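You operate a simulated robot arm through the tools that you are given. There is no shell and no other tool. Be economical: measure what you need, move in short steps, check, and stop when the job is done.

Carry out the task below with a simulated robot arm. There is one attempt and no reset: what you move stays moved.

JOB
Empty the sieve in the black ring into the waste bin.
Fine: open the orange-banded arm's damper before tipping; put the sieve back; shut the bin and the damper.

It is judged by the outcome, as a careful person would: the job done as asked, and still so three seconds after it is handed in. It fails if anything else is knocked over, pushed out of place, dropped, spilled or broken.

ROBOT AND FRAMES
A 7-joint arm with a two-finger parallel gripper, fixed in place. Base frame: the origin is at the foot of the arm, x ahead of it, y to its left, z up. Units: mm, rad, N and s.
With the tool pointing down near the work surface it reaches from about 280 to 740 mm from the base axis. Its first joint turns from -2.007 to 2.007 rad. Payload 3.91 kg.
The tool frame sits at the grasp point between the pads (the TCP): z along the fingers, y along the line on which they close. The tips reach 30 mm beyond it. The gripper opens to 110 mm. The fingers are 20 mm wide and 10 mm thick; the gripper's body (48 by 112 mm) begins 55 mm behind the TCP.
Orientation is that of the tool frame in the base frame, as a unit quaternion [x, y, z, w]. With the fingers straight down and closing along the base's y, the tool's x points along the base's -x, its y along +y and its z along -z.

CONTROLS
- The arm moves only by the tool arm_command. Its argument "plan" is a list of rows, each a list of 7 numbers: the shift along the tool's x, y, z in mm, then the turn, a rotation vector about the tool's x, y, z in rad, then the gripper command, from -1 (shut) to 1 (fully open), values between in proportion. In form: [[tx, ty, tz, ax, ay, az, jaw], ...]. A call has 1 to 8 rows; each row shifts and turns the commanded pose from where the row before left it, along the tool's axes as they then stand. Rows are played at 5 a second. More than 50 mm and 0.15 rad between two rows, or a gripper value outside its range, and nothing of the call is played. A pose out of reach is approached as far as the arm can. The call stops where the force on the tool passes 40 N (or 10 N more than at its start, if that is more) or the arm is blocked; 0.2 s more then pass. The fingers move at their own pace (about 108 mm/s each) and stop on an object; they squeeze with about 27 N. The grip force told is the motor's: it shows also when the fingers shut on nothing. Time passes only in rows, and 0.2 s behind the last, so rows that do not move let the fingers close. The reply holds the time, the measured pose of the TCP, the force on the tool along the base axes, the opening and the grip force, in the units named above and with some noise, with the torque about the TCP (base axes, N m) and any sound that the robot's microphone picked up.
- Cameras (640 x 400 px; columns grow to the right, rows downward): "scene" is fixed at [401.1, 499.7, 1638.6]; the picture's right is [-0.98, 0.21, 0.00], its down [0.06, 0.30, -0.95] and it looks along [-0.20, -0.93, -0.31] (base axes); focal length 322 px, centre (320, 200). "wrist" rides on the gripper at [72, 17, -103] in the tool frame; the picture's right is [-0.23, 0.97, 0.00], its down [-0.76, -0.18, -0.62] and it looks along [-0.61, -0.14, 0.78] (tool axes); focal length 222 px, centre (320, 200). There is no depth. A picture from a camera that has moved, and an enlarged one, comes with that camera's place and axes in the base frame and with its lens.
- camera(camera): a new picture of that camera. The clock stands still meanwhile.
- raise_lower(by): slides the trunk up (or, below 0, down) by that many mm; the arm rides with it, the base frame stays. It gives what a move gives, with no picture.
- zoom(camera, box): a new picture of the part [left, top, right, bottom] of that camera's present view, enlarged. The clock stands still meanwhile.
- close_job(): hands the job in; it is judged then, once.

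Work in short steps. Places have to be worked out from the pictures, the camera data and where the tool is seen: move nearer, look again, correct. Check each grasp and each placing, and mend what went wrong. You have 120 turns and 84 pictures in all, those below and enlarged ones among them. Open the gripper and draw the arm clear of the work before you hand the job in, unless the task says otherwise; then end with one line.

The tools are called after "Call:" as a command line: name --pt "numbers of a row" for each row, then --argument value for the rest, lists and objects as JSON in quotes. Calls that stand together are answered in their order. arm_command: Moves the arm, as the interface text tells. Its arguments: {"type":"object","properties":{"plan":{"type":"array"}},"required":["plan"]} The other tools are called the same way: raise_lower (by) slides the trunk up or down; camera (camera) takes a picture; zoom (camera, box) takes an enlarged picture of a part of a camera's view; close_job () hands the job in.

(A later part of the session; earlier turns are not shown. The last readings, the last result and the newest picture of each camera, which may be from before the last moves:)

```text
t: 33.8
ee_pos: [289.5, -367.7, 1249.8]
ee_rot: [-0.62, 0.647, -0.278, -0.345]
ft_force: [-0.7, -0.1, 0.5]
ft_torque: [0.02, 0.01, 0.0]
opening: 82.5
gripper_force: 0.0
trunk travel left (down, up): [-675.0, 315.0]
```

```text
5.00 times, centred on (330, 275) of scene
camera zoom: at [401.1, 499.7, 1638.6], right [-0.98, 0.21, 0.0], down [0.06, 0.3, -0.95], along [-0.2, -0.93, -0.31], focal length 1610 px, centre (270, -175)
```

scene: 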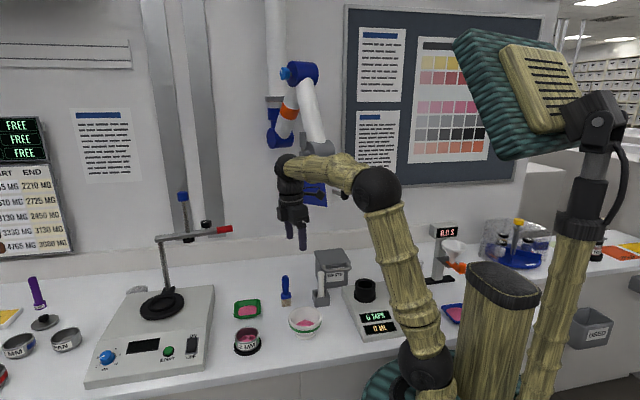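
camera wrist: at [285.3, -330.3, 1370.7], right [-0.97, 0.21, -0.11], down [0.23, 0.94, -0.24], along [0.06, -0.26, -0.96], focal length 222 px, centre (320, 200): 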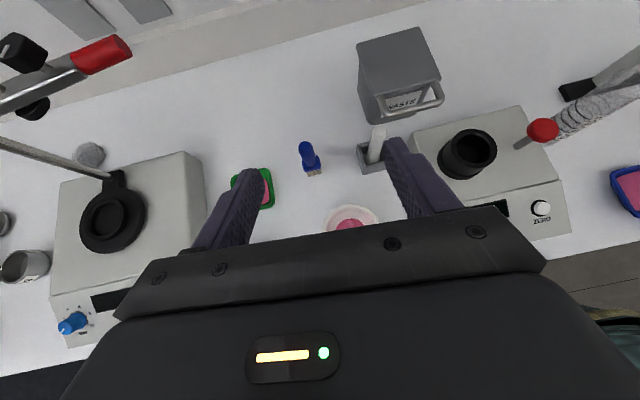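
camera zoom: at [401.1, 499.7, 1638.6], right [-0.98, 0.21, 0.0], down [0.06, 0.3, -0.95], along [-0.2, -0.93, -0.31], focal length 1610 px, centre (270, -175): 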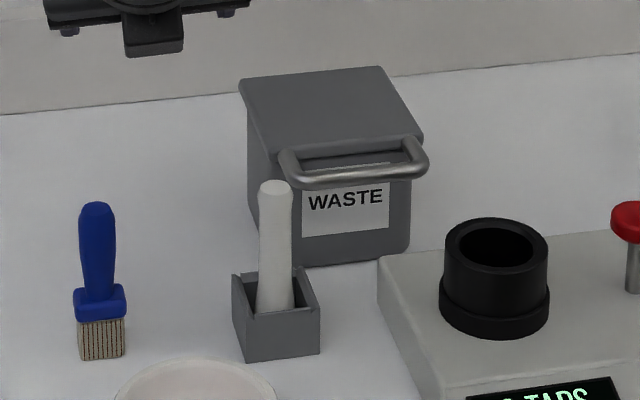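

Bar of the lid's handle: about (100,-556,1003), lid flat at z≈990 hinged at the back (y≈-742); the hood's underside is near z 1300, a pestle top near (174,-532,1000). I lower the trunk, close the fingers and come in front of the handle.

Call:
raise_lower --by -170

Call:
arm_command --pt "8.2 35.4 14.8 0 0 0 -1" --pt "8.2 35.4 14.8 0 0 0 -1" --pt "8.2 35.4 14.8 0 0 0 -1" --pt "8.2 35.4 14.8 0 0 0 -1" --pt "8.2 35.4 14.8 0 0 0 -1" --pt "0 0 0 0 0 0 -1"

Call:
camera --camera "wrist"

Call:
camera --camera "scene"

```text
t: 35.7
ee_pos: [288.2, -369.2, 1079.6]
ee_rot: [-0.62, 0.648, -0.277, -0.345]
ft_force: [-0.7, 0.4, 0.1]
ft_torque: [0.03, 0.01, 0.01]
opening: 82.4
gripper_force: 0.0
trunk travel left (down, up): [-505.0, 485.0]
```

```text
t: 37.1
ee_pos: [105.5, -439.8, 1081.5]
ee_rot: [-0.621, 0.647, -0.277, -0.345]
ft_force: [-0.3, 0.0, 0.4]
ft_torque: [0.0, 0.0, 0.01]
opening: 0.1
gripper_force: 26.8
trunk travel left (down, up): [-505.0, 485.0]
```

```text
43 pictures are left
camera wrist: at [101.4, -400.8, 1201.8], right [-0.97, 0.21, -0.11], down [0.23, 0.94, -0.24], along [0.06, -0.26, -0.97], focal length 222 px, centre (320, 200)
```

wrist: 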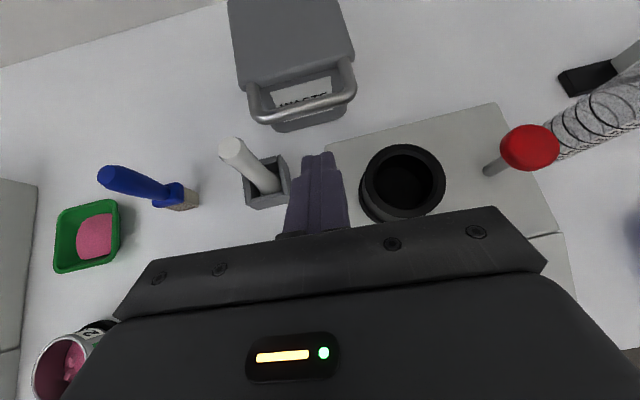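

```text
42 pictures are left
```

scene: 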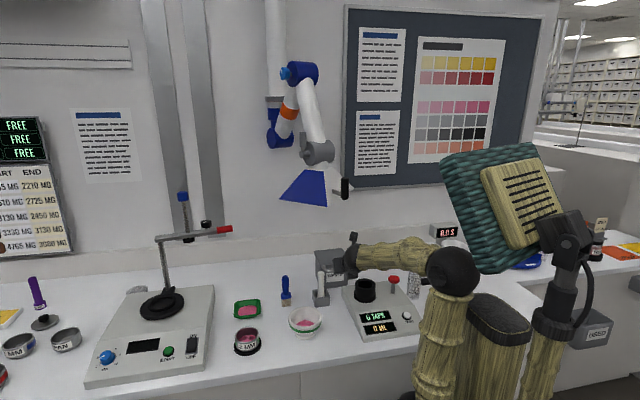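

The bar is confirmed at y≈-557, z≈1003, x 57–154. I move the closed fingers down in front and then under it.

Call:
arm_command --pt "-8 -3 30 0 0 0 -1" --pt "-8 -3 30 0 0 0 -1" --pt "-8 -3 31 0 0 0 -1" --pt "4 0 20 0 0 0 -1" --pt "4 0 20 0 0 0 -1" --pt "0 0 0 0 0 0 -1"

Call:
camera --camera "wrist"

```text
t: 38.5
ee_pos: [102.7, -533.2, 986.7]
ee_rot: [-0.62, 0.648, -0.277, -0.345]
ft_force: [0.3, -0.1, 0.0]
ft_torque: [0.0, 0.0, 0.02]
opening: 0.1
gripper_force: 27.0
trunk travel left (down, up): [-505.0, 485.0]
```

```text
41 pictures are left
camera wrist: at [98.4, -495.6, 1107.3], right [-0.97, 0.21, -0.11], down [0.24, 0.94, -0.24], along [0.06, -0.26, -0.97], focal length 222 px, centre (320, 200)
```

wrist: 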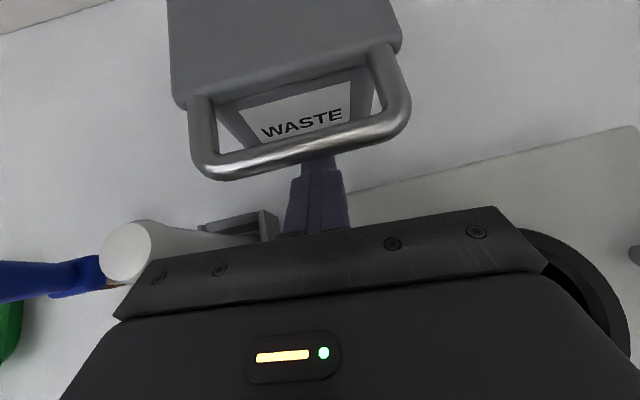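

The tips are under the bar. I slide 14 mm further in and lift a little, watching the force.

Call:
arm_command --pt "0 0 14 0 0 0 -1" --pt "8 0.7 -6 0 0 0 -1" --pt "12 1 -9 0 0 0 -1" --pt "16 1.4 -12 0 0 0 -1" --pt "0 0 0 0 0 0 -1"

Call:
camera --camera "wrist"

```text
t: 39.7
ee_pos: [99.9, -543.6, 1023.8]
ee_rot: [-0.621, 0.646, -0.279, -0.344]
ft_force: [1.3, 2.7, -0.7]
ft_torque: [-0.01, 0.02, -0.01]
opening: 0.2
gripper_force: 27.4
trunk travel left (down, up): [-505.0, 485.0]
```

```text
40 pictures are left
camera wrist: at [95.9, -505.2, 1144.5], right [-0.97, 0.21, -0.11], down [0.23, 0.94, -0.24], along [0.06, -0.26, -0.97], focal length 222 px, centre (320, 200)
```

wrist: 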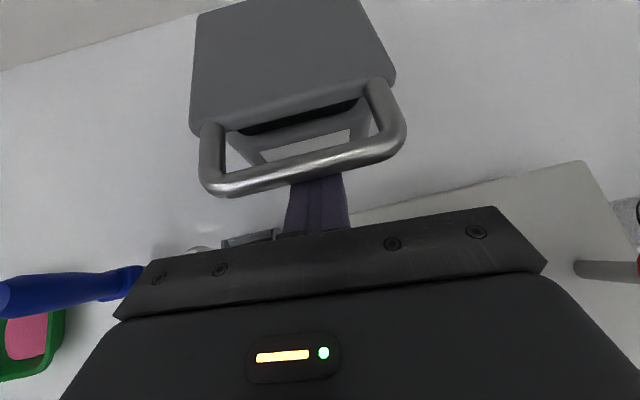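

The lid lifts easily. I follow its arc upward, levelling the tool as it goes to stay well below the hood.

Call:
arm_command --pt "22.1 0 -5.6 0 0.1 0 -1" --pt "22.6 0 -3.3 0 0.1 0 -1" --pt "23.9 0 4.6 0 0.1 0 -1" --pt "23.3 0 6.9 0 0.1 0 -1" --pt "0 0 0 0 0 0 -1"

Call:
camera --camera "wrist"

Call:
zoom --camera "scene" --box '[260, 150, 420, 320]'

```text
t: 40.9
ee_pos: [102.9, -592.1, 1105.6]
ee_rot: [-0.551, 0.566, -0.396, -0.468]
ft_force: [-1.4, 1.8, 0.8]
ft_torque: [-0.04, -0.05, -0.04]
opening: 0.0
gripper_force: 27.2
trunk travel left (down, up): [-505.0, 485.0]
```

```text
39 pictures are left
camera wrist: at [99.5, -510.0, 1201.5], right [-0.98, 0.13, -0.15], down [0.2, 0.78, -0.59], along [0.04, -0.61, -0.79], focal length 222 px, centre (320, 200)
```

wrist: 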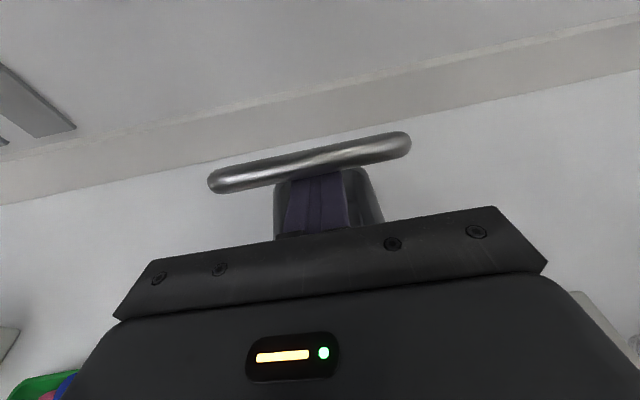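

```text
2.35 times, centred on (340, 235) of scene
camera zoom: at [401.1, 499.7, 1638.6], right [-0.98, 0.21, 0.0], down [0.06, 0.3, -0.95], along [-0.2, -0.93, -0.31], focal length 758 px, centre (273, 118)
```

zoom: 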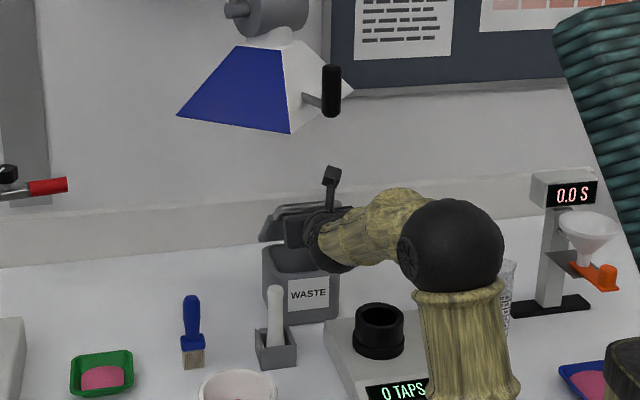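

The lid is around 45° up and the hood has ample clearance. I continue along the arc.

Call:
arm_command --pt "18.9 0 15.3 0 0.05 0 -1" --pt "18.1 0 16.2 0 0.05 0 -1" --pt "12.8 0 20.8 0 0.05 0 -1" --pt "11.7 0 21.4 0 0 0 -1" --pt "0 0 0 0 0 0 -1"

Call:
camera --camera "wrist"

Call:
zoom --camera "scene" --box '[260, 150, 420, 320]'

```text
t: 42.1
ee_pos: [98.9, -676.6, 1152.5]
ee_rot: [-0.521, 0.53, -0.435, -0.508]
ft_force: [-0.1, -0.1, 0.8]
ft_torque: [0.01, -0.01, 0.0]
opening: 0.0
gripper_force: 27.2
trunk travel left (down, up): [-505.0, 485.0]
```

```text
37 pictures are left
camera wrist: at [96.6, -581.7, 1235.7], right [-0.98, 0.1, -0.16], down [0.18, 0.69, -0.7], along [0.04, -0.72, -0.69], focal length 222 px, centre (320, 200)
```

wrist: 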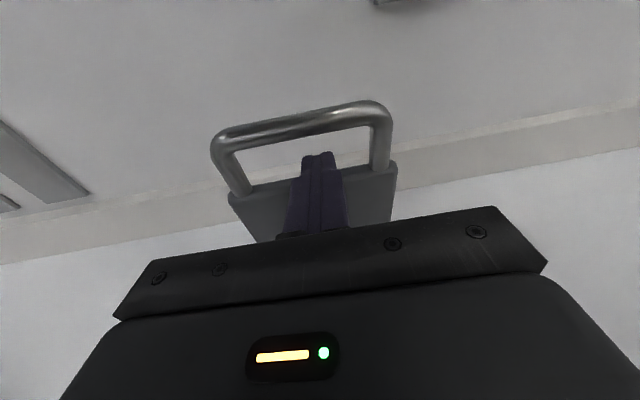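

```text
2.35 times, centred on (340, 235) of scene
camera zoom: at [401.1, 499.7, 1638.6], right [-0.98, 0.21, 0.0], down [0.06, 0.3, -0.95], along [-0.2, -0.93, -0.31], focal length 758 px, centre (273, 118)
```

zoom: 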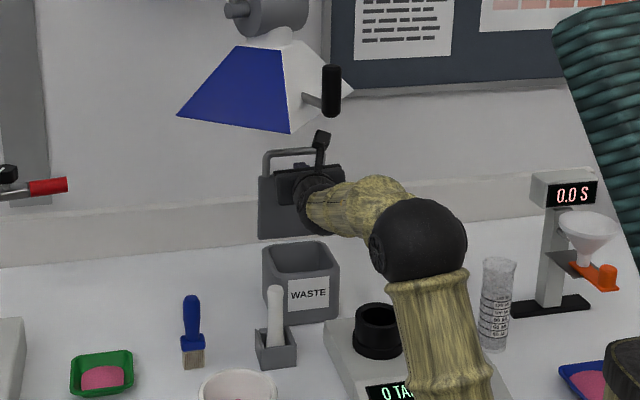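

The lid is near vertical with no load on the fingers. I draw back a little to see whether it stays.

Call:
arm_command --pt "0 0 -20 0 0 0 -1" --pt "0 0 -20 0 0 0 -1" --pt "0 0 0 0 0 0 -1"

Call:
camera --camera "wrist"

```text
t: 42.9
ee_pos: [102.7, -637.4, 1156.1]
ee_rot: [-0.521, 0.529, -0.435, -0.509]
ft_force: [0.8, 0.2, -0.3]
ft_torque: [0.02, 0.01, -0.01]
opening: 0.0
gripper_force: 26.6
trunk travel left (down, up): [-505.0, 485.0]
```

```text
35 pictures are left
camera wrist: at [100.7, -541.4, 1239.6], right [-0.98, 0.1, -0.16], down [0.18, 0.69, -0.7], along [0.04, -0.72, -0.69], focal length 222 px, centre (320, 200)
```

wrist: 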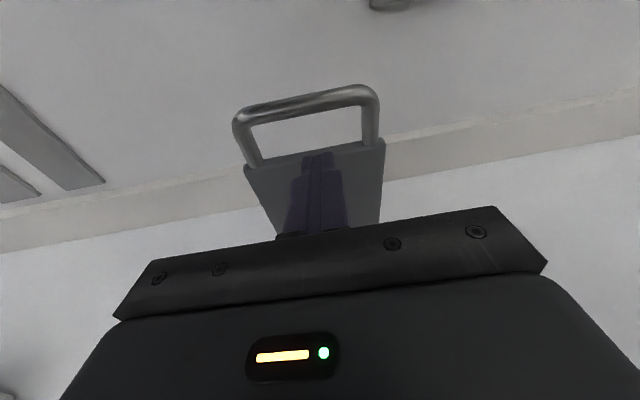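

The lid stays open on its own. I withdraw and travel over toward the sieve, then pitch the tool down there.

Call:
arm_command --pt "0 0 -45 0 0 0 0" --pt "0 0 -45 0 0 0 0.8" --pt "0 0 -45 0 0 0 0.8" --pt "0 0 -45 0 0 0 0.8"

Call:
arm_command --pt "-9 -39 -20 0 0 0 0.8" --pt "-9 -39 -20 0 0 0 0.8" --pt "-9 -39 -20 0 0 0 0.8" --pt "-9 -39 -20 0 0 0 0.8" --pt "-9 -39 -20 0 0 0 0.8" --pt "-9 -39 -20 0 0 0 0.8" --pt "-9 -39 -20 0 0 0 0.8" --pt "-9 -39 -20 0 0 0 0.8"

Call:
arm_command --pt "0 0 0 0 -0.14 0 0.8" --pt "0 0 0 0 -0.14 0 0.8" --pt "0 0 0 0 -0.14 0 0.8" --pt "0 0 0 0 -0.14 0 0.8" --pt "0 0 0 0 -0.14 0 0.8"

Call:
camera --camera "wrist"

Call:
camera --camera "scene"

```text
t: 43.9
ee_pos: [117.3, -457.4, 1175.5]
ee_rot: [-0.522, 0.53, -0.435, -0.508]
ft_force: [-0.5, 0.9, -0.5]
ft_torque: [-0.01, 0.02, -0.02]
opening: 99.2
gripper_force: 0.0
trunk travel left (down, up): [-505.0, 485.0]
```

```text
t: 45.7
ee_pos: [435.0, -316.6, 1097.7]
ee_rot: [-0.521, 0.53, -0.435, -0.509]
ft_force: [-0.6, 0.0, -0.7]
ft_torque: [-0.01, -0.01, -0.03]
opening: 98.9
gripper_force: 0.1
trunk travel left (down, up): [-505.0, 485.0]
```

```text
t: 46.9
ee_pos: [436.2, -316.1, 1098.0]
ee_rot: [-0.64, 0.672, -0.23, -0.294]
ft_force: [0.4, -0.3, -0.4]
ft_torque: [-0.04, 0.0, -0.01]
opening: 99.2
gripper_force: 0.1
trunk travel left (down, up): [-505.0, 485.0]
```

```text
34 pictures are left
camera wrist: at [430.7, -296.2, 1223.3], right [-0.97, 0.24, -0.09], down [0.25, 0.96, -0.09], along [0.07, -0.11, -0.99], focal length 222 px, centre (320, 200)
```

wrist: 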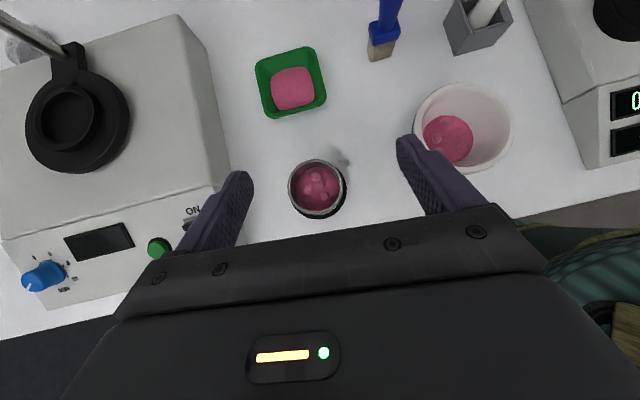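

```text
33 pictures are left
```

scene: 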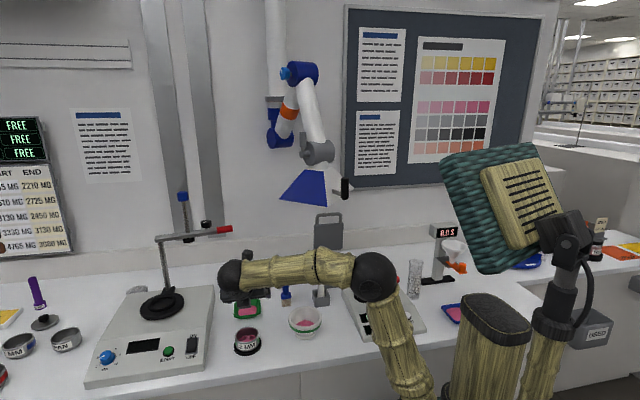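

Bin lid stands open. The sieve rim is centred near (449,-348), z≈940, diameter about 72 mm. I go to a stand-off 90 mm back along the approach line.

Call:
arm_command --pt "-30 -9 8 0 0 0 0.8" --pt "-30 -9 10 0 0 0 0.8" --pt "-29 -8 15 0 0 0 0.8" --pt "0 0 0 0 0 0 0.8"

Call:
camera --camera "wrist"

```text
t: 47.9
ee_pos: [456.5, -276.9, 1012.6]
ee_rot: [-0.639, 0.672, -0.23, -0.296]
ft_force: [-0.3, 0.0, -0.6]
ft_torque: [-0.03, -0.02, 0.04]
opening: 98.9
gripper_force: 0.0
trunk travel left (down, up): [-505.0, 485.0]
```

```text
32 pictures are left
camera wrist: at [451.2, -256.8, 1138.1], right [-0.97, 0.24, -0.09], down [0.25, 0.96, -0.09], along [0.06, -0.11, -0.99], focal length 222 px, centre (320, 200)
```

wrist: 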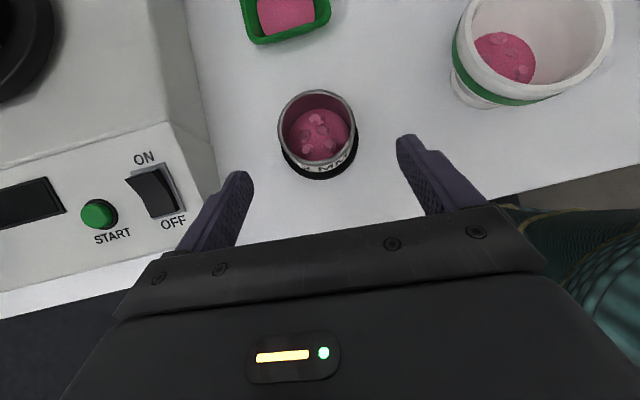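

Centre confirmed at (450,-346). I advance with the fingers on either side of the sieve.

Call:
arm_command --pt "-1.5 -2 25 0 0 0 0.8" --pt "-1 -1 25 0 0 0 0.8" --pt "-1 -1 20 0 0 0 0.8" --pt "0 0 19 0 0 0 0.8" --pt "0 0 0 0 0 0 0.8"

Call:
camera --camera "wrist"

Call:
zoom --camera "scene" --box '[200, 280, 300, 370]'

```text
t: 49.1
ee_pos: [453.9, -335.0, 945.8]
ee_rot: [-0.638, 0.672, -0.23, -0.297]
ft_force: [-0.4, -0.1, 0.6]
ft_torque: [-0.03, 0.02, 0.01]
opening: 99.2
gripper_force: 0.1
trunk travel left (down, up): [-505.0, 485.0]
```

```text
31 pictures are left
camera wrist: at [448.6, -315.4, 1071.3], right [-0.97, 0.24, -0.09], down [0.25, 0.96, -0.09], along [0.06, -0.11, -0.99], focal length 222 px, centre (320, 200)
```

wrist: 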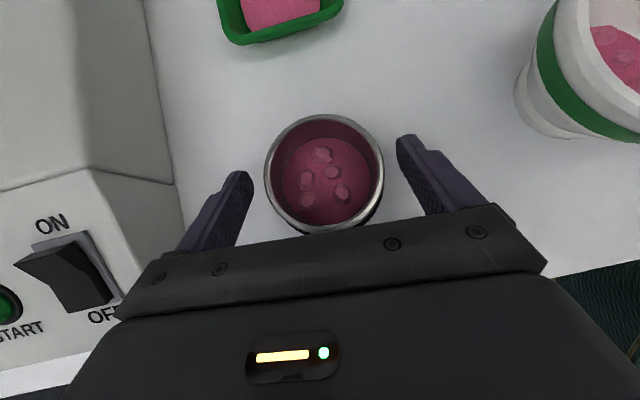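

```text
4.44 times, centred on (250, 325) of scene
camera zoom: at [401.1, 499.7, 1638.6], right [-0.98, 0.21, 0.0], down [0.06, 0.3, -0.95], along [-0.2, -0.93, -0.31], focal length 1432 px, centre (631, -356)
```

zoom: 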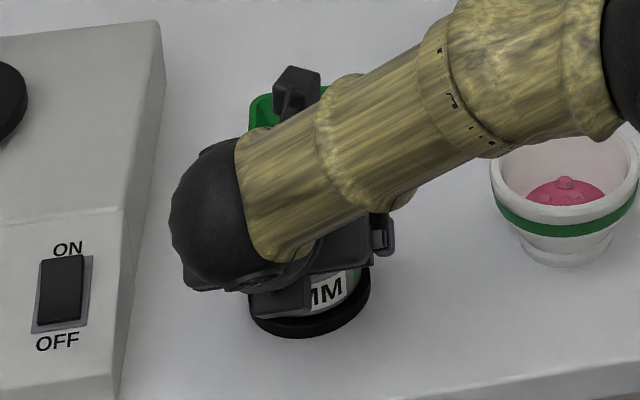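

Well aligned; I shift 2 mm and close on the sieve.

Call:
arm_command --pt "0 2 0 0 0 0 0.6" --pt "0 0 0 0 0 0 0.4" --pt "0 0 0 0 0 0 0.3" --pt "0 0 0 0 0 0 0.1" --pt "0 0 0 0 0 0 -1" --pt "0 0 0 0 0 0 -1"

Call:
camera --camera "wrist"

```text
t: 50.5
ee_pos: [452.6, -335.5, 945.3]
ee_rot: [-0.639, 0.672, -0.231, -0.295]
ft_force: [-0.5, -0.6, 0.3]
ft_torque: [0.02, -0.05, 0.0]
opening: 72.8
gripper_force: 27.0
trunk travel left (down, up): [-505.0, 485.0]
```

```text
29 pictures are left
camera wrist: at [446.8, -315.1, 1071.2], right [-0.97, 0.24, -0.09], down [0.25, 0.96, -0.09], along [0.06, -0.11, -0.99], focal length 222 px, centre (320, 200)
```

wrist: 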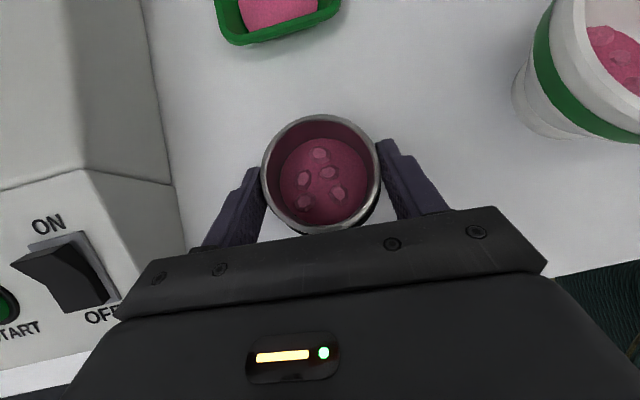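

Grip firm at 72.8 mm. I lift straight up slowly and check.

Call:
arm_command --pt "7 0.7 -7.2 0 0 0 -1" --pt "10 1 -10.5 0 0 0 -1" --pt "17 1.7 -18 0 0 0 -1" --pt "17 1.7 -18 0 0 0 -1" --pt "0 0 0 0 0 0 -1"

Call:
camera --camera "wrist"

```text
t: 51.7
ee_pos: [453.0, -335.4, 1019.3]
ee_rot: [-0.639, 0.672, -0.23, -0.297]
ft_force: [-0.9, 0.1, 0.0]
ft_torque: [0.04, 0.04, 0.01]
opening: 0.1
gripper_force: 27.2
trunk travel left (down, up): [-505.0, 485.0]
```

```text
28 pictures are left
camera wrist: at [447.5, -316.0, 1144.0], right [-0.97, 0.24, -0.09], down [0.25, 0.96, -0.09], along [0.06, -0.11, -0.99], focal length 222 px, centre (320, 200)
```

wrist: 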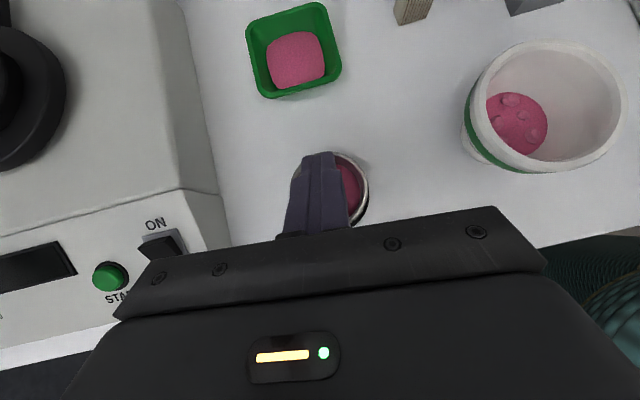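

The grip slipped off; the sieve seems to be still in its ring. I open and look.

Call:
arm_command --pt "0 0 -20 0 0 0 0.8" --pt "0 0 0 0 0 0 0.8" --pt "0 0 0 0 0 0 0.8"

Call:
zoom --camera "wrist" --box '[220, 80, 420, 230]'

Call:
zoom --camera "scene" --box '[210, 300, 290, 365]'

```text
t: 52.5
ee_pos: [453.7, -320.8, 1032.2]
ee_rot: [-0.639, 0.671, -0.23, -0.296]
ft_force: [-0.5, 0.1, -0.4]
ft_torque: [0.03, -0.01, 0.02]
opening: 99.1
gripper_force: 0.0
trunk travel left (down, up): [-505.0, 485.0]
```

```text
2.67 times, centred on (320, 155) of wrist
camera zoom: at [449.3, -301.2, 1158.1], right [-0.97, 0.24, -0.09], down [0.25, 0.96, -0.09], along [0.06, -0.11, -0.99], focal length 592 px, centre (320, 320)
```

zoom: 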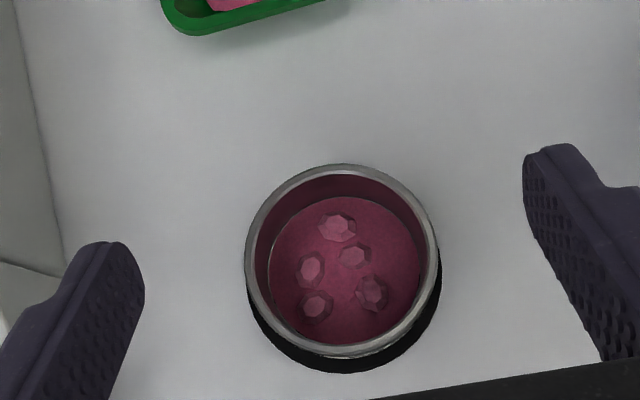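

```text
6.15 times, centred on (250, 332) of scene
camera zoom: at [401.1, 499.7, 1638.6], right [-0.98, 0.21, 0.0], down [0.06, 0.3, -0.95], along [-0.2, -0.93, -0.31], focal length 1982 px, centre (751, -615)
```

zoom: 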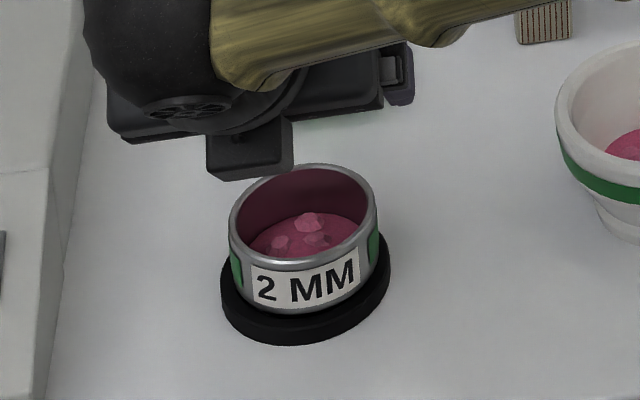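

Sieve is intact in its ring. The finger faces were tilted about 4–5° to the wall, giving a corner contact; I correct the roll so the closing line is level and come down again, slightly lower.

Call:
arm_command --pt "0 0 0 0 0 0.097 0.8" --pt "-17 0.2 10 0 0 0 0.8" --pt "-17 0.2 15 0 0 0 0.8" --pt "-17 0.2 25 0 0 0 0.8" --pt "0 0 24.7 0 0 0 0.8" --pt "0 0 0 0 0 0 0.8"

Call:
camera --camera "wrist"

```text
t: 53.9
ee_pos: [452.0, -335.8, 945.1]
ee_rot: [-0.606, 0.702, -0.244, -0.285]
ft_force: [0.5, 0.5, 0.1]
ft_torque: [0.0, 0.0, 0.01]
opening: 99.1
gripper_force: 0.1
trunk travel left (down, up): [-505.0, 485.0]
```

```text
25 pictures are left
camera wrist: at [440.0, -314.5, 1069.2], right [-0.94, 0.31, -0.16], down [0.32, 0.94, -0.08], along [0.12, -0.13, -0.98], focal length 222 px, centre (320, 200)
```

wrist: 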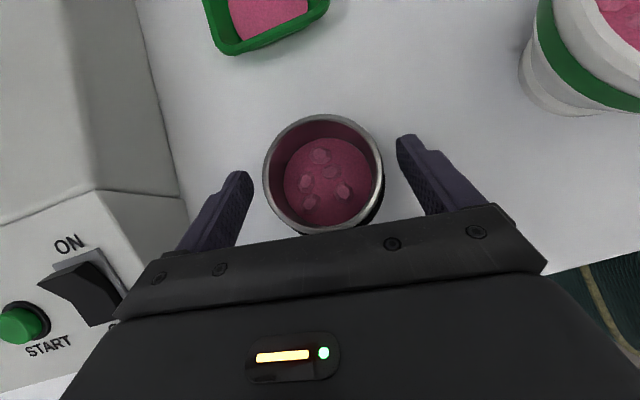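

Level now and centred within 1–2 mm. I close and lift only a few millimetres, checking the opening.

Call:
arm_command --pt "-1.4 1.2 1.4 0 0 0 0.6" --pt "0 0 0 0 0 0 0.35" --pt "0 0 0 0 0 0 0.2" --pt "0 0 0 0 0 0 -1" --pt "0 0 0 0 0 0 -1"

Call:
arm_command --pt "1.4 0 -1.4 0 0 0 -1" --pt "1.4 0 -1.4 0 0 0 -1" --pt "1.4 0 -1.4 0 0 0 -1" --pt "0 0 0 0 0 0 -1"

```text
t: 55.1
ee_pos: [449.7, -336.3, 942.7]
ee_rot: [-0.606, 0.702, -0.244, -0.285]
ft_force: [0.3, 0.0, 0.4]
ft_torque: [-0.04, -0.05, 0.06]
opening: 70.8
gripper_force: 27.4
trunk travel left (down, up): [-505.0, 485.0]
```

```text
t: 56.1
ee_pos: [448.9, -337.1, 948.3]
ee_rot: [-0.605, 0.702, -0.244, -0.285]
ft_force: [-0.3, 1.1, -1.2]
ft_torque: [-0.01, 0.0, 0.01]
opening: 70.7
gripper_force: 26.9
trunk travel left (down, up): [-505.0, 485.0]
```

Opening holds at 70.7 mm now. I continue lifting gently.

Call:
arm_command --pt "3 0 -3 0 0 0 -1" --pt "4 0 -4 0 0 0 -1" --pt "5 0 -5.2 0 0 0 -1" --pt "7 0 -7.2 0 0 0 -1" --pt "0 0 0 0 0 0 -1"

Call:
zoom --camera "scene" --box '[200, 285, 300, 365]'

Call:
camera --camera "wrist"

```text
t: 57.3
ee_pos: [449.8, -335.7, 976.0]
ee_rot: [-0.606, 0.702, -0.244, -0.284]
ft_force: [0.2, 0.3, -1.8]
ft_torque: [-0.01, 0.01, 0.01]
opening: 70.8
gripper_force: 27.4
trunk travel left (down, up): [-505.0, 485.0]
```

```text
5.00 times, centred on (250, 325) of scene
camera zoom: at [401.1, 499.7, 1638.6], right [-0.98, 0.21, 0.0], down [0.06, 0.3, -0.95], along [-0.2, -0.93, -0.31], focal length 1610 px, centre (670, -425)
```

zoom: 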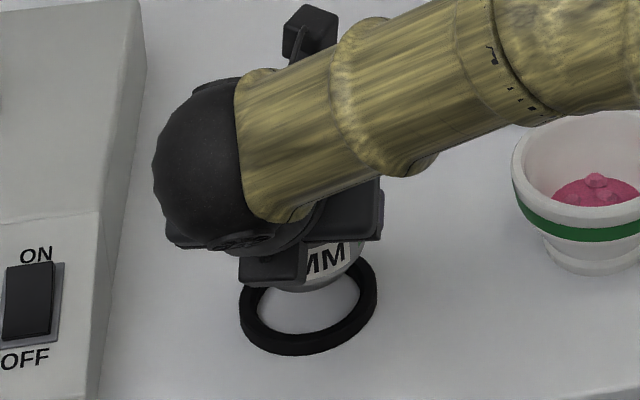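

```text
23 pictures are left
camera wrist: at [438.2, -314.1, 1099.9], right [-0.94, 0.3, -0.16], down [0.32, 0.94, -0.08], along [0.12, -0.13, -0.98], focal length 222 px, centre (320, 200)
```

wrist: 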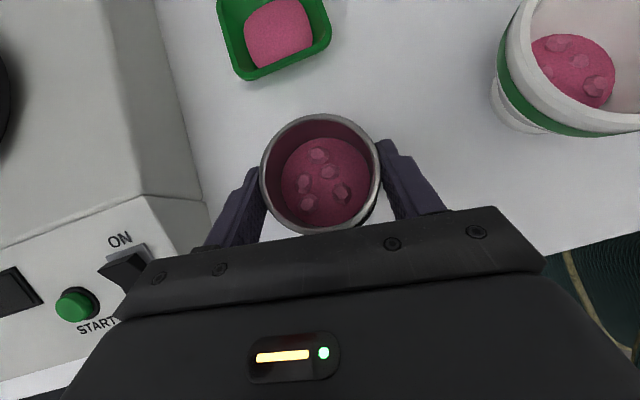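

Sieve lifted cleanly, ring left on the bench. I raise with the trunk and carry it level toward the bin.

Call:
raise_lower --by 115

Call:
arm_command --pt "6 9 6 0 0 0 -1" --pt "12 19 12 0 0 0 -1" --pt "16 25 16 0 0 0 -1" --pt "16 25 16 0 0 0 -1" --pt "16 25 16 0 0 0 -1" --pt "16 25 16 0 0 0 -1" --pt "12 19 12 0 0 0 -1" --pt "6 9 6 0 0 0 -1"

Call:
arm_command --pt "6 9 6 0 0 0 -1" --pt "12 19 12 0 0 0 -1" --pt "16 25 16 0 0 0 -1" --pt "16 25 16 0 0 0 -1" --pt "16 25 16 0 0 0 -1" --pt "12 19 12 0 0 0 -1" --pt "6 9 6 0 0 0 -1"

Call:
camera --camera "wrist"

Call:
camera --camera "scene"

```text
t: 58.8
ee_pos: [451.0, -335.3, 1090.4]
ee_rot: [-0.605, 0.702, -0.243, -0.285]
ft_force: [0.6, 0.1, -1.1]
ft_torque: [0.0, 0.02, 0.01]
opening: 71.0
gripper_force: 27.1
trunk travel left (down, up): [-620.0, 370.0]
```

```text
t: 60.6
ee_pos: [275.1, -453.4, 1088.1]
ee_rot: [-0.606, 0.702, -0.244, -0.284]
ft_force: [-0.2, 0.1, -1.8]
ft_torque: [0.01, -0.03, -0.04]
opening: 71.1
gripper_force: 26.8
trunk travel left (down, up): [-620.0, 370.0]
```

```text
t: 62.2
ee_pos: [127.5, -554.1, 1085.3]
ee_rot: [-0.606, 0.702, -0.244, -0.285]
ft_force: [-0.3, 0.6, -1.2]
ft_torque: [-0.03, -0.03, 0.01]
opening: 71.1
gripper_force: 26.9
trunk travel left (down, up): [-620.0, 370.0]
```

```text
22 pictures are left
camera wrist: at [115.6, -532.1, 1210.9], right [-0.94, 0.3, -0.16], down [0.32, 0.94, -0.08], along [0.12, -0.13, -0.98], focal length 222 px, centre (320, 200)
```

wrist: 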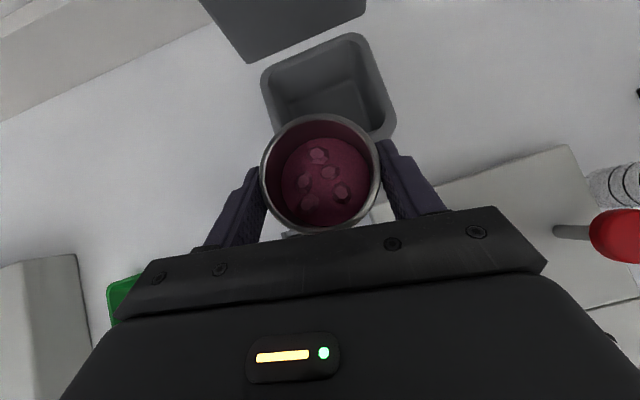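

```text
21 pictures are left
```

scene: 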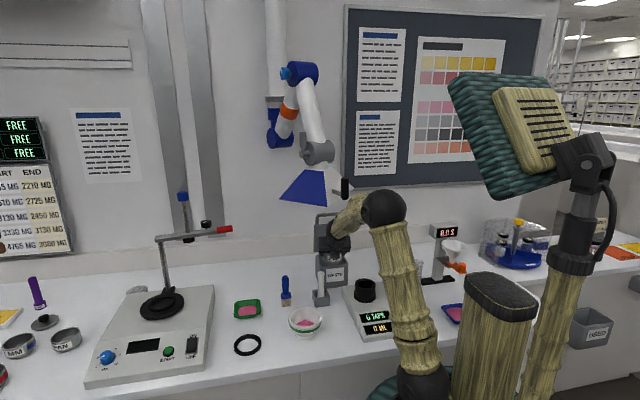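

Contents still in the sieve; the bin opening spans x 50–162, y −611…−719 (z≈985). I move the sieve over its centre.

Call:
arm_command --pt "8 0.7 9 0 0 0 -1" --pt "16 1.3 18 0 0 0 -1" --pt "18 1.5 20 0 0 0 -1" --pt "14 1.2 16 0 0 0 -1" --pt "8 0.7 8.7 0 0 0 -1" --pt "0 0 0 0 0 0 -1"

Call:
camera --camera "wrist"

Call:
zoom --camera "scene" --box '[260, 140, 420, 310]'

```text
t: 63.6
ee_pos: [107.1, -645.0, 1080.4]
ee_rot: [-0.606, 0.701, -0.245, -0.284]
ft_force: [-0.5, -0.3, -0.8]
ft_torque: [0.02, 0.01, 0.01]
opening: 71.3
gripper_force: 27.4
trunk travel left (down, up): [-620.0, 370.0]
```

```text
20 pictures are left
camera wrist: at [95.7, -624.2, 1204.3], right [-0.94, 0.3, -0.16], down [0.32, 0.94, -0.08], along [0.12, -0.13, -0.98], focal length 222 px, centre (320, 200)
```

wrist: 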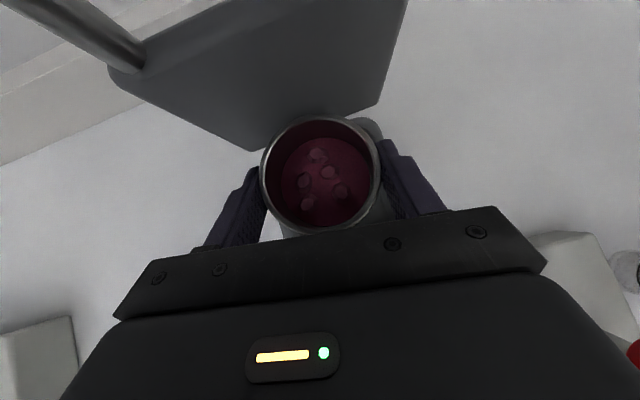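

```text
2.35 times, centred on (340, 225) of scene
camera zoom: at [401.1, 499.7, 1638.6], right [-0.98, 0.21, 0.0], down [0.06, 0.3, -0.95], along [-0.2, -0.93, -0.31], focal length 758 px, centre (273, 141)
```

zoom: 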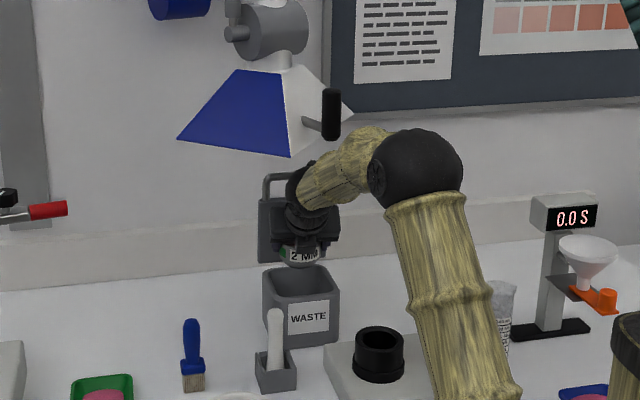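

The sieve is centred over the bin and clear of lid and hood. I start tipping: rolling the tool while levelling its pitch, so it pours into the bin.

Call:
arm_command --pt "0 0 0 0 0.04 0.14 -1" --pt "0 0 0 0.0056 0.0396 0.14 -1" --pt "0 0 0 0.0111 0.0384 0.14 -1" --pt "0 0 0 0.0163 0.0365 0.14 -1" --pt "0 0 0 0.0212 0.0339 0.14 -1" --pt "0 0 0 0.0258 0.0306 0.14 -1" --pt "0 0 0 0.0298 0.0267 0.14 -1" --pt "0 0 0 0.0332 0.0223 0.14 -1"

Call:
zoom --camera "scene" --box '[260, 140, 420, 310]'

```text
t: 65.4
ee_pos: [110.9, -644.6, 1079.6]
ee_rot: [-0.125, 0.847, -0.491, -0.163]
ft_force: [-0.2, -0.3, -2.0]
ft_torque: [0.0, 0.0, -0.02]
opening: 70.9
gripper_force: 26.8
trunk travel left (down, up): [-620.0, 370.0]
```

```text
2.35 times, centred on (340, 225) of scene
camera zoom: at [401.1, 499.7, 1638.6], right [-0.98, 0.21, 0.0], down [0.06, 0.3, -0.95], along [-0.2, -0.93, -0.31], focal length 758 px, centre (273, 141)
```

zoom: 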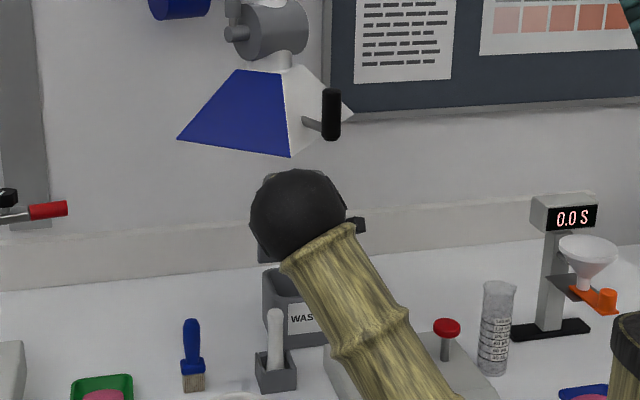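

Tipping proceeds with no contact; the arm's link swings low, so I continue in smaller portions and watch.

Call:
arm_command --pt "0 0 0 0.036 0.0174 0.14 -1" --pt "0 0 0 0.0381 0.0122 0.14 -1" --pt "0 0 0 0.0394 0.0068 0.14 -1" --pt "0 0 0 0.04 0.0012 0.14 -1"

Call:
camera --camera "scene"

Call:
camera --camera "wrist"

```text
t: 66.4
ee_pos: [108.7, -643.8, 1079.9]
ee_rot: [0.111, 0.804, -0.584, -0.027]
ft_force: [0.4, 0.3, -1.0]
ft_torque: [0.04, 0.01, 0.0]
opening: 70.9
gripper_force: 27.0
trunk travel left (down, up): [-620.0, 370.0]
```

```text
17 pictures are left
```

scene: 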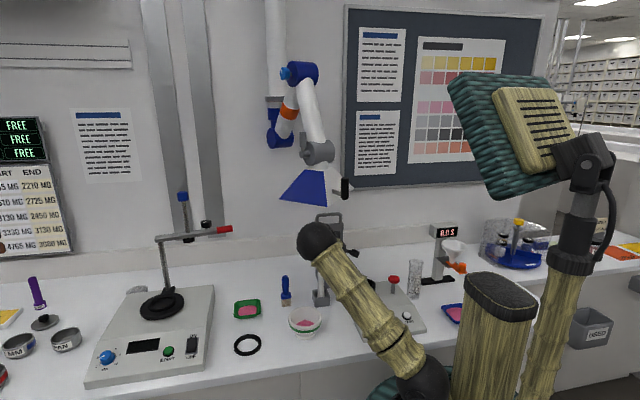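

```text
16 pictures are left
camera wrist: at [60.1, -528.5, 1090.0], right [0.36, 0.24, -0.9], down [0.82, 0.37, 0.43], along [0.44, -0.9, -0.06], focal length 222 px, centre (320, 200)
```

wrist: 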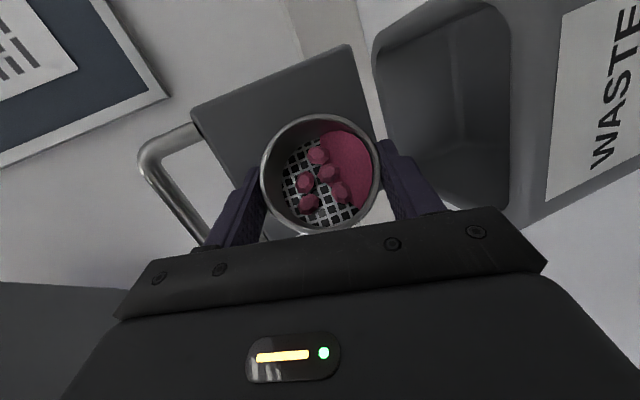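

Powder is gathering at the low side; nothing spilled. I keep rolling.

Call:
arm_command --pt "0 0 0 0.0398 -0.0044 0.14 -1" --pt "0 0 0 0.0388 -0.0099 0.14 -1" --pt "0 0 0 0.037 -0.0152 0.14 -1" --pt "0 0 0 0.0345 -0.0202 0.14 -1" --pt "0 0 0 0.0314 -0.0248 0.14 -1"

Call:
camera --camera "wrist"

```text
t: 67.6
ee_pos: [106.8, -645.4, 1079.2]
ee_rot: [0.354, 0.661, -0.632, 0.196]
ft_force: [0.2, 0.4, -1.2]
ft_torque: [0.04, 0.02, -0.01]
opening: 71.0
gripper_force: 26.8
trunk travel left (down, up): [-620.0, 370.0]
```

```text
15 pictures are left
camera wrist: at [92.7, -529.4, 1028.8], right [0.85, -0.1, -0.52], down [0.51, 0.45, 0.74], along [0.16, -0.89, 0.43], focal length 222 px, centre (320, 200)
```

wrist: 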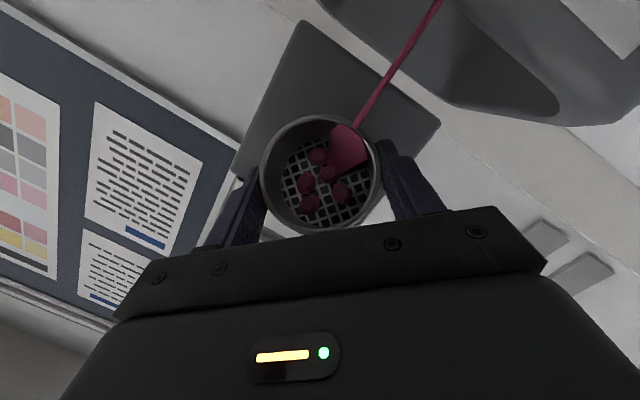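

The powder pours in a vertical stream at about (107,-645), inside the bin. I wait, then turn further.

Call:
arm_command --pt "0 0 0 0 0 0 -1" --pt "0 0 0 0 0 0 -1" --pt "0 0 0 0 0 0 -1" --pt "0 0 0 0.0276 -0.0289 0.14 -1" --pt "0 0 0 0.0233 -0.0325 0.14 -1" --pt "0 0 0 0.0185 -0.0355 0.14 -1" --pt "0 0 0 0 0 0 -1" --pt "0 0 0 0 0 0 -1"

Call:
camera --camera "wrist"

```text
t: 69.4
ee_pos: [107.8, -645.3, 1081.1]
ee_rot: [-0.457, -0.541, 0.618, -0.341]
ft_force: [-0.4, -0.7, -1.2]
ft_torque: [0.02, -0.01, 0.0]
opening: 70.8
gripper_force: 26.7
trunk travel left (down, up): [-620.0, 370.0]
```

```text
14 pictures are left
camera wrist: at [120.5, -541.5, 1005.8], right [0.97, -0.19, -0.13], down [0.23, 0.59, 0.78], along [-0.07, -0.79, 0.61], focal length 222 px, centre (320, 200)
```

wrist: 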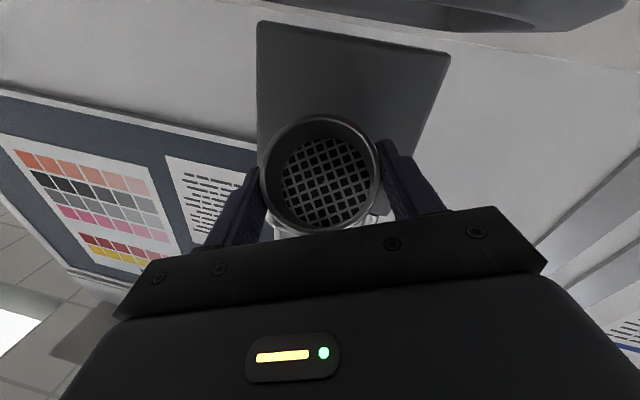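

The sieve is empty. I undo the tipping by the exact reverse rotations.

Call:
arm_command --pt "0 0 0 -0.0185 0.0355 -0.14 -1" --pt "0 0 0 -0.0233 0.0325 -0.14 -1" --pt "0 0 0 -0.0276 0.0289 -0.14 -1" --pt "0 0 0 -0.0314 0.0248 -0.14 -1" --pt "0 0 0 -0.0345 0.0202 -0.14 -1" --pt "0 0 0 -0.037 0.0152 -0.14 -1" --pt "0 0 0 -0.0388 0.0099 -0.14 -1" --pt "0 0 0 -0.0398 0.0044 -0.14 -1"

Call:
arm_command --pt "0 0 0 -0.04 -0.0012 -0.14 -1" --pt "0 0 0 -0.0394 -0.0068 -0.14 -1" --pt "0 0 0 -0.0381 -0.0122 -0.14 -1" --pt "0 0 0 -0.036 -0.0174 -0.14 -1" --pt "0 0 0 -0.0332 -0.0223 -0.14 -1" --pt "0 0 0 -0.0298 -0.0267 -0.14 -1" --pt "0 0 0 -0.0258 -0.0306 -0.14 -1" --pt "0 0 0 -0.0212 -0.0339 -0.14 -1"

Call:
arm_command --pt "0 0 0 -0.0163 -0.0365 -0.14 -1" --pt "0 0 0 -0.0111 -0.0384 -0.14 -1" --pt "0 0 0 -0.0056 -0.0396 -0.14 -1" --pt "0 0 0 0 -0.04 -0.14 -1" --pt "0 0 0 0 0 0 -1"

```text
t: 71.2
ee_pos: [108.3, -645.7, 1078.8]
ee_rot: [0.108, 0.804, -0.583, -0.027]
ft_force: [0.2, 0.6, -1.5]
ft_torque: [0.04, 0.01, -0.02]
opening: 71.0
gripper_force: 26.7
trunk travel left (down, up): [-620.0, 370.0]
```

```text
t: 73.0
ee_pos: [106.2, -644.8, 1081.3]
ee_rot: [-0.373, 0.813, -0.371, -0.251]
ft_force: [-0.1, 0.5, -1.0]
ft_torque: [-0.01, 0.0, -0.04]
opening: 71.1
gripper_force: 27.2
trunk travel left (down, up): [-620.0, 370.0]
```

```text
t: 74.2
ee_pos: [109.7, -646.4, 1080.9]
ee_rot: [-0.605, 0.702, -0.243, -0.285]
ft_force: [0.3, -0.5, -0.8]
ft_torque: [-0.01, 0.0, 0.01]
opening: 71.0
gripper_force: 26.8
trunk travel left (down, up): [-620.0, 370.0]
```

Orientation is restored. I retrace the path out from the bin and back above the ring.

Call:
arm_command --pt "-14 -1.2 -16 0 0 0 -1" --pt "-18 -1.5 -20 0 0 0 -1" --pt "-16 -1.3 -18 0 0 0 -1" --pt "-16 -1.4 -17.7 0 0 0 -1"

Call:
arm_command --pt "-12 -19 -12 0 0 0 -1" --pt "-16 -25 -16 0 0 0 -1" --pt "-16 -25 -16 0 0 0 -1" --pt "-16 -25 -16 0 0 0 -1" --pt "-16 -25 -16 0 0 0 -1" --pt "-16 -25 -16 0 0 0 -1" --pt "-16 -25 -16 0 0 0 -1" --pt "-16 -25 -16 0 0 0 -1"

Call:
arm_command --pt "-16 -25 -16 0 0 0 -1" --pt "-16 -25 -16 0 0 0 -1" --pt "-14 -22 -14 0 0 0 -1" --pt "-8 -13 -8 0 0 0 -1" --pt "0 0 0 0 0 0 -1"

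Call:
raise_lower --by -115

```text
t: 75.2
ee_pos: [128.4, -550.6, 1089.3]
ee_rot: [-0.606, 0.702, -0.245, -0.285]
ft_force: [-0.2, -0.3, -0.7]
ft_torque: [-0.02, -0.03, 0.02]
opening: 71.1
gripper_force: 27.0
trunk travel left (down, up): [-620.0, 370.0]
```

```text
t: 77.0
ee_pos: [345.5, -403.6, 1089.8]
ee_rot: [-0.606, 0.702, -0.244, -0.285]
ft_force: [0.0, -0.9, -1.0]
ft_torque: [0.0, -0.01, -0.01]
opening: 71.0
gripper_force: 26.8
trunk travel left (down, up): [-620.0, 370.0]
```

```text
t: 78.2
ee_pos: [441.7, -341.2, 1090.4]
ee_rot: [-0.605, 0.702, -0.243, -0.284]
ft_force: [0.2, 0.7, -0.6]
ft_torque: [-0.04, 0.01, -0.01]
opening: 70.7
gripper_force: 27.2
trunk travel left (down, up): [-620.0, 370.0]
```

```text
t: 79.6
ee_pos: [441.3, -341.3, 975.7]
ee_rot: [-0.606, 0.702, -0.243, -0.285]
ft_force: [0.3, 0.0, -1.2]
ft_torque: [0.03, -0.01, 0.01]
opening: 71.0
gripper_force: 27.0
trunk travel left (down, up): [-505.0, 485.0]
```

Dead reckoning leaves a remainder of (-6,-8,-6); I apply it and lower by the same amount I lifted, watching force.

Call:
arm_command --pt "-6 -8 -6 0 0 0 -1" --pt "0 0 0 0 0 0 -1" --pt "-6 0 6.1 0 0 0 -1" --pt "-6 0 6.1 0 0 0 -1" --pt "0 0 0 0 0 0 -1"

Call:
zoom --camera "scene" --box '[210, 300, 290, 365]'

```text
t: 80.8
ee_pos: [451.6, -332.6, 958.1]
ee_rot: [-0.606, 0.702, -0.244, -0.285]
ft_force: [-1.2, 0.7, -1.4]
ft_torque: [0.01, 0.0, 0.02]
opening: 70.7
gripper_force: 27.0
trunk travel left (down, up): [-505.0, 485.0]
```

```text
6.15 times, centred on (250, 332) of scene
camera zoom: at [401.1, 499.7, 1638.6], right [-0.98, 0.21, 0.0], down [0.06, 0.3, -0.95], along [-0.2, -0.93, -0.31], focal length 1982 px, centre (751, -615)
```

zoom: 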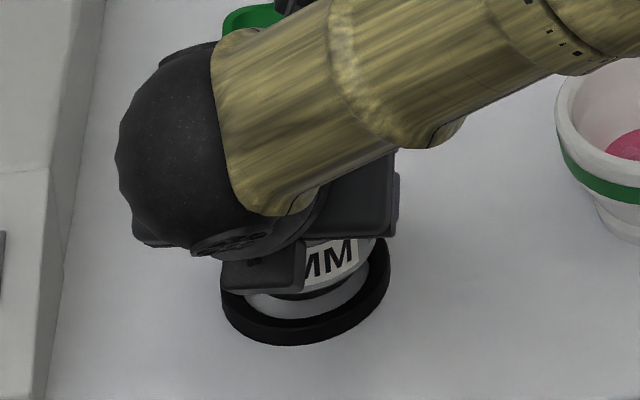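

Looks concentric, 15 mm above. I take another reading before the final lowering.

Call:
arm_command --pt "0 0 0 0 0 0 -1"

Call:
arm_command --pt "0 0 0 0 0 0 -1"

Call:
arm_command --pt "0 0 0 0 0 0 -1"

```text
t: 81.2
ee_pos: [450.5, -334.2, 959.1]
ee_rot: [-0.606, 0.702, -0.244, -0.284]
ft_force: [-0.8, 0.2, -1.8]
ft_torque: [0.01, 0.0, 0.01]
opening: 71.0
gripper_force: 26.7
trunk travel left (down, up): [-505.0, 485.0]
```

```text
t: 81.6
ee_pos: [451.3, -334.5, 958.9]
ee_rot: [-0.605, 0.702, -0.243, -0.285]
ft_force: [0.2, -0.2, -2.1]
ft_torque: [0.01, 0.01, -0.01]
opening: 71.1
gripper_force: 27.0
trunk travel left (down, up): [-505.0, 485.0]
```

```text
t: 82.0
ee_pos: [450.1, -333.6, 959.7]
ee_rot: [-0.606, 0.702, -0.244, -0.284]
ft_force: [-0.4, 1.0, -1.1]
ft_torque: [0.01, -0.01, 0.02]
opening: 70.8
gripper_force: 27.0
trunk travel left (down, up): [-505.0, 485.0]
```

Mean reading suggests about 2 mm too far toward +y; I correct that and lower in small steps.

Call:
arm_command --pt "1.5 0.5 1.4 0 0 0 -1" --pt "-3 0 3.1 0 0 0 -1" --pt "-3 0 3.1 0 0 0 -1" --pt "-2 0 2 0 0 0 -1" --pt "-2 0 2 0 0 0 -1" --pt "0 0 0 0 0 0 -1"

```text
t: 83.4
ee_pos: [449.2, -336.4, 944.8]
ee_rot: [-0.605, 0.703, -0.244, -0.284]
ft_force: [0.2, 0.2, -0.4]
ft_torque: [0.03, -0.02, 0.03]
opening: 70.9
gripper_force: 26.6
trunk travel left (down, up): [-505.0, 485.0]
```

Call:
arm_command --pt "-0.7 0 0.7 0 0 0 -1" --pt "-0.7 0 0.7 0 0 0 -1" --pt "0 0 0 0 0 0 -1"

Call:
zoom --camera "scene" --box '[210, 300, 290, 365]'

```text
t: 84.2
ee_pos: [449.2, -335.2, 944.4]
ee_rot: [-0.605, 0.702, -0.245, -0.285]
ft_force: [0.6, 0.3, 9.8]
ft_torque: [0.06, -0.01, -0.03]
opening: 71.0
gripper_force: 27.5
trunk travel left (down, up): [-505.0, 485.0]
```

```text
6.15 times, centred on (250, 332) of scene
camera zoom: at [401.1, 499.7, 1638.6], right [-0.98, 0.21, 0.0], down [0.06, 0.3, -0.95], along [-0.2, -0.93, -0.31], focal length 1982 px, centre (751, -615)
```

zoom: 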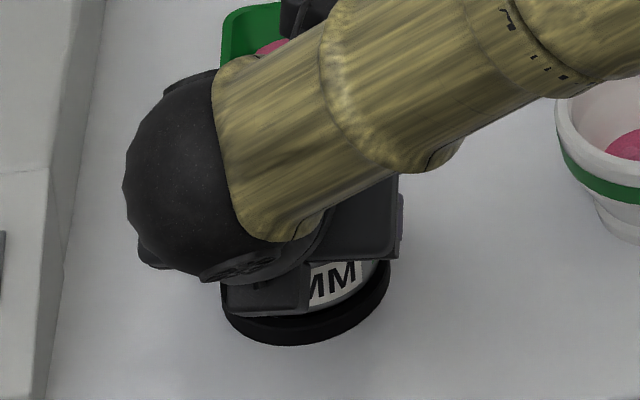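

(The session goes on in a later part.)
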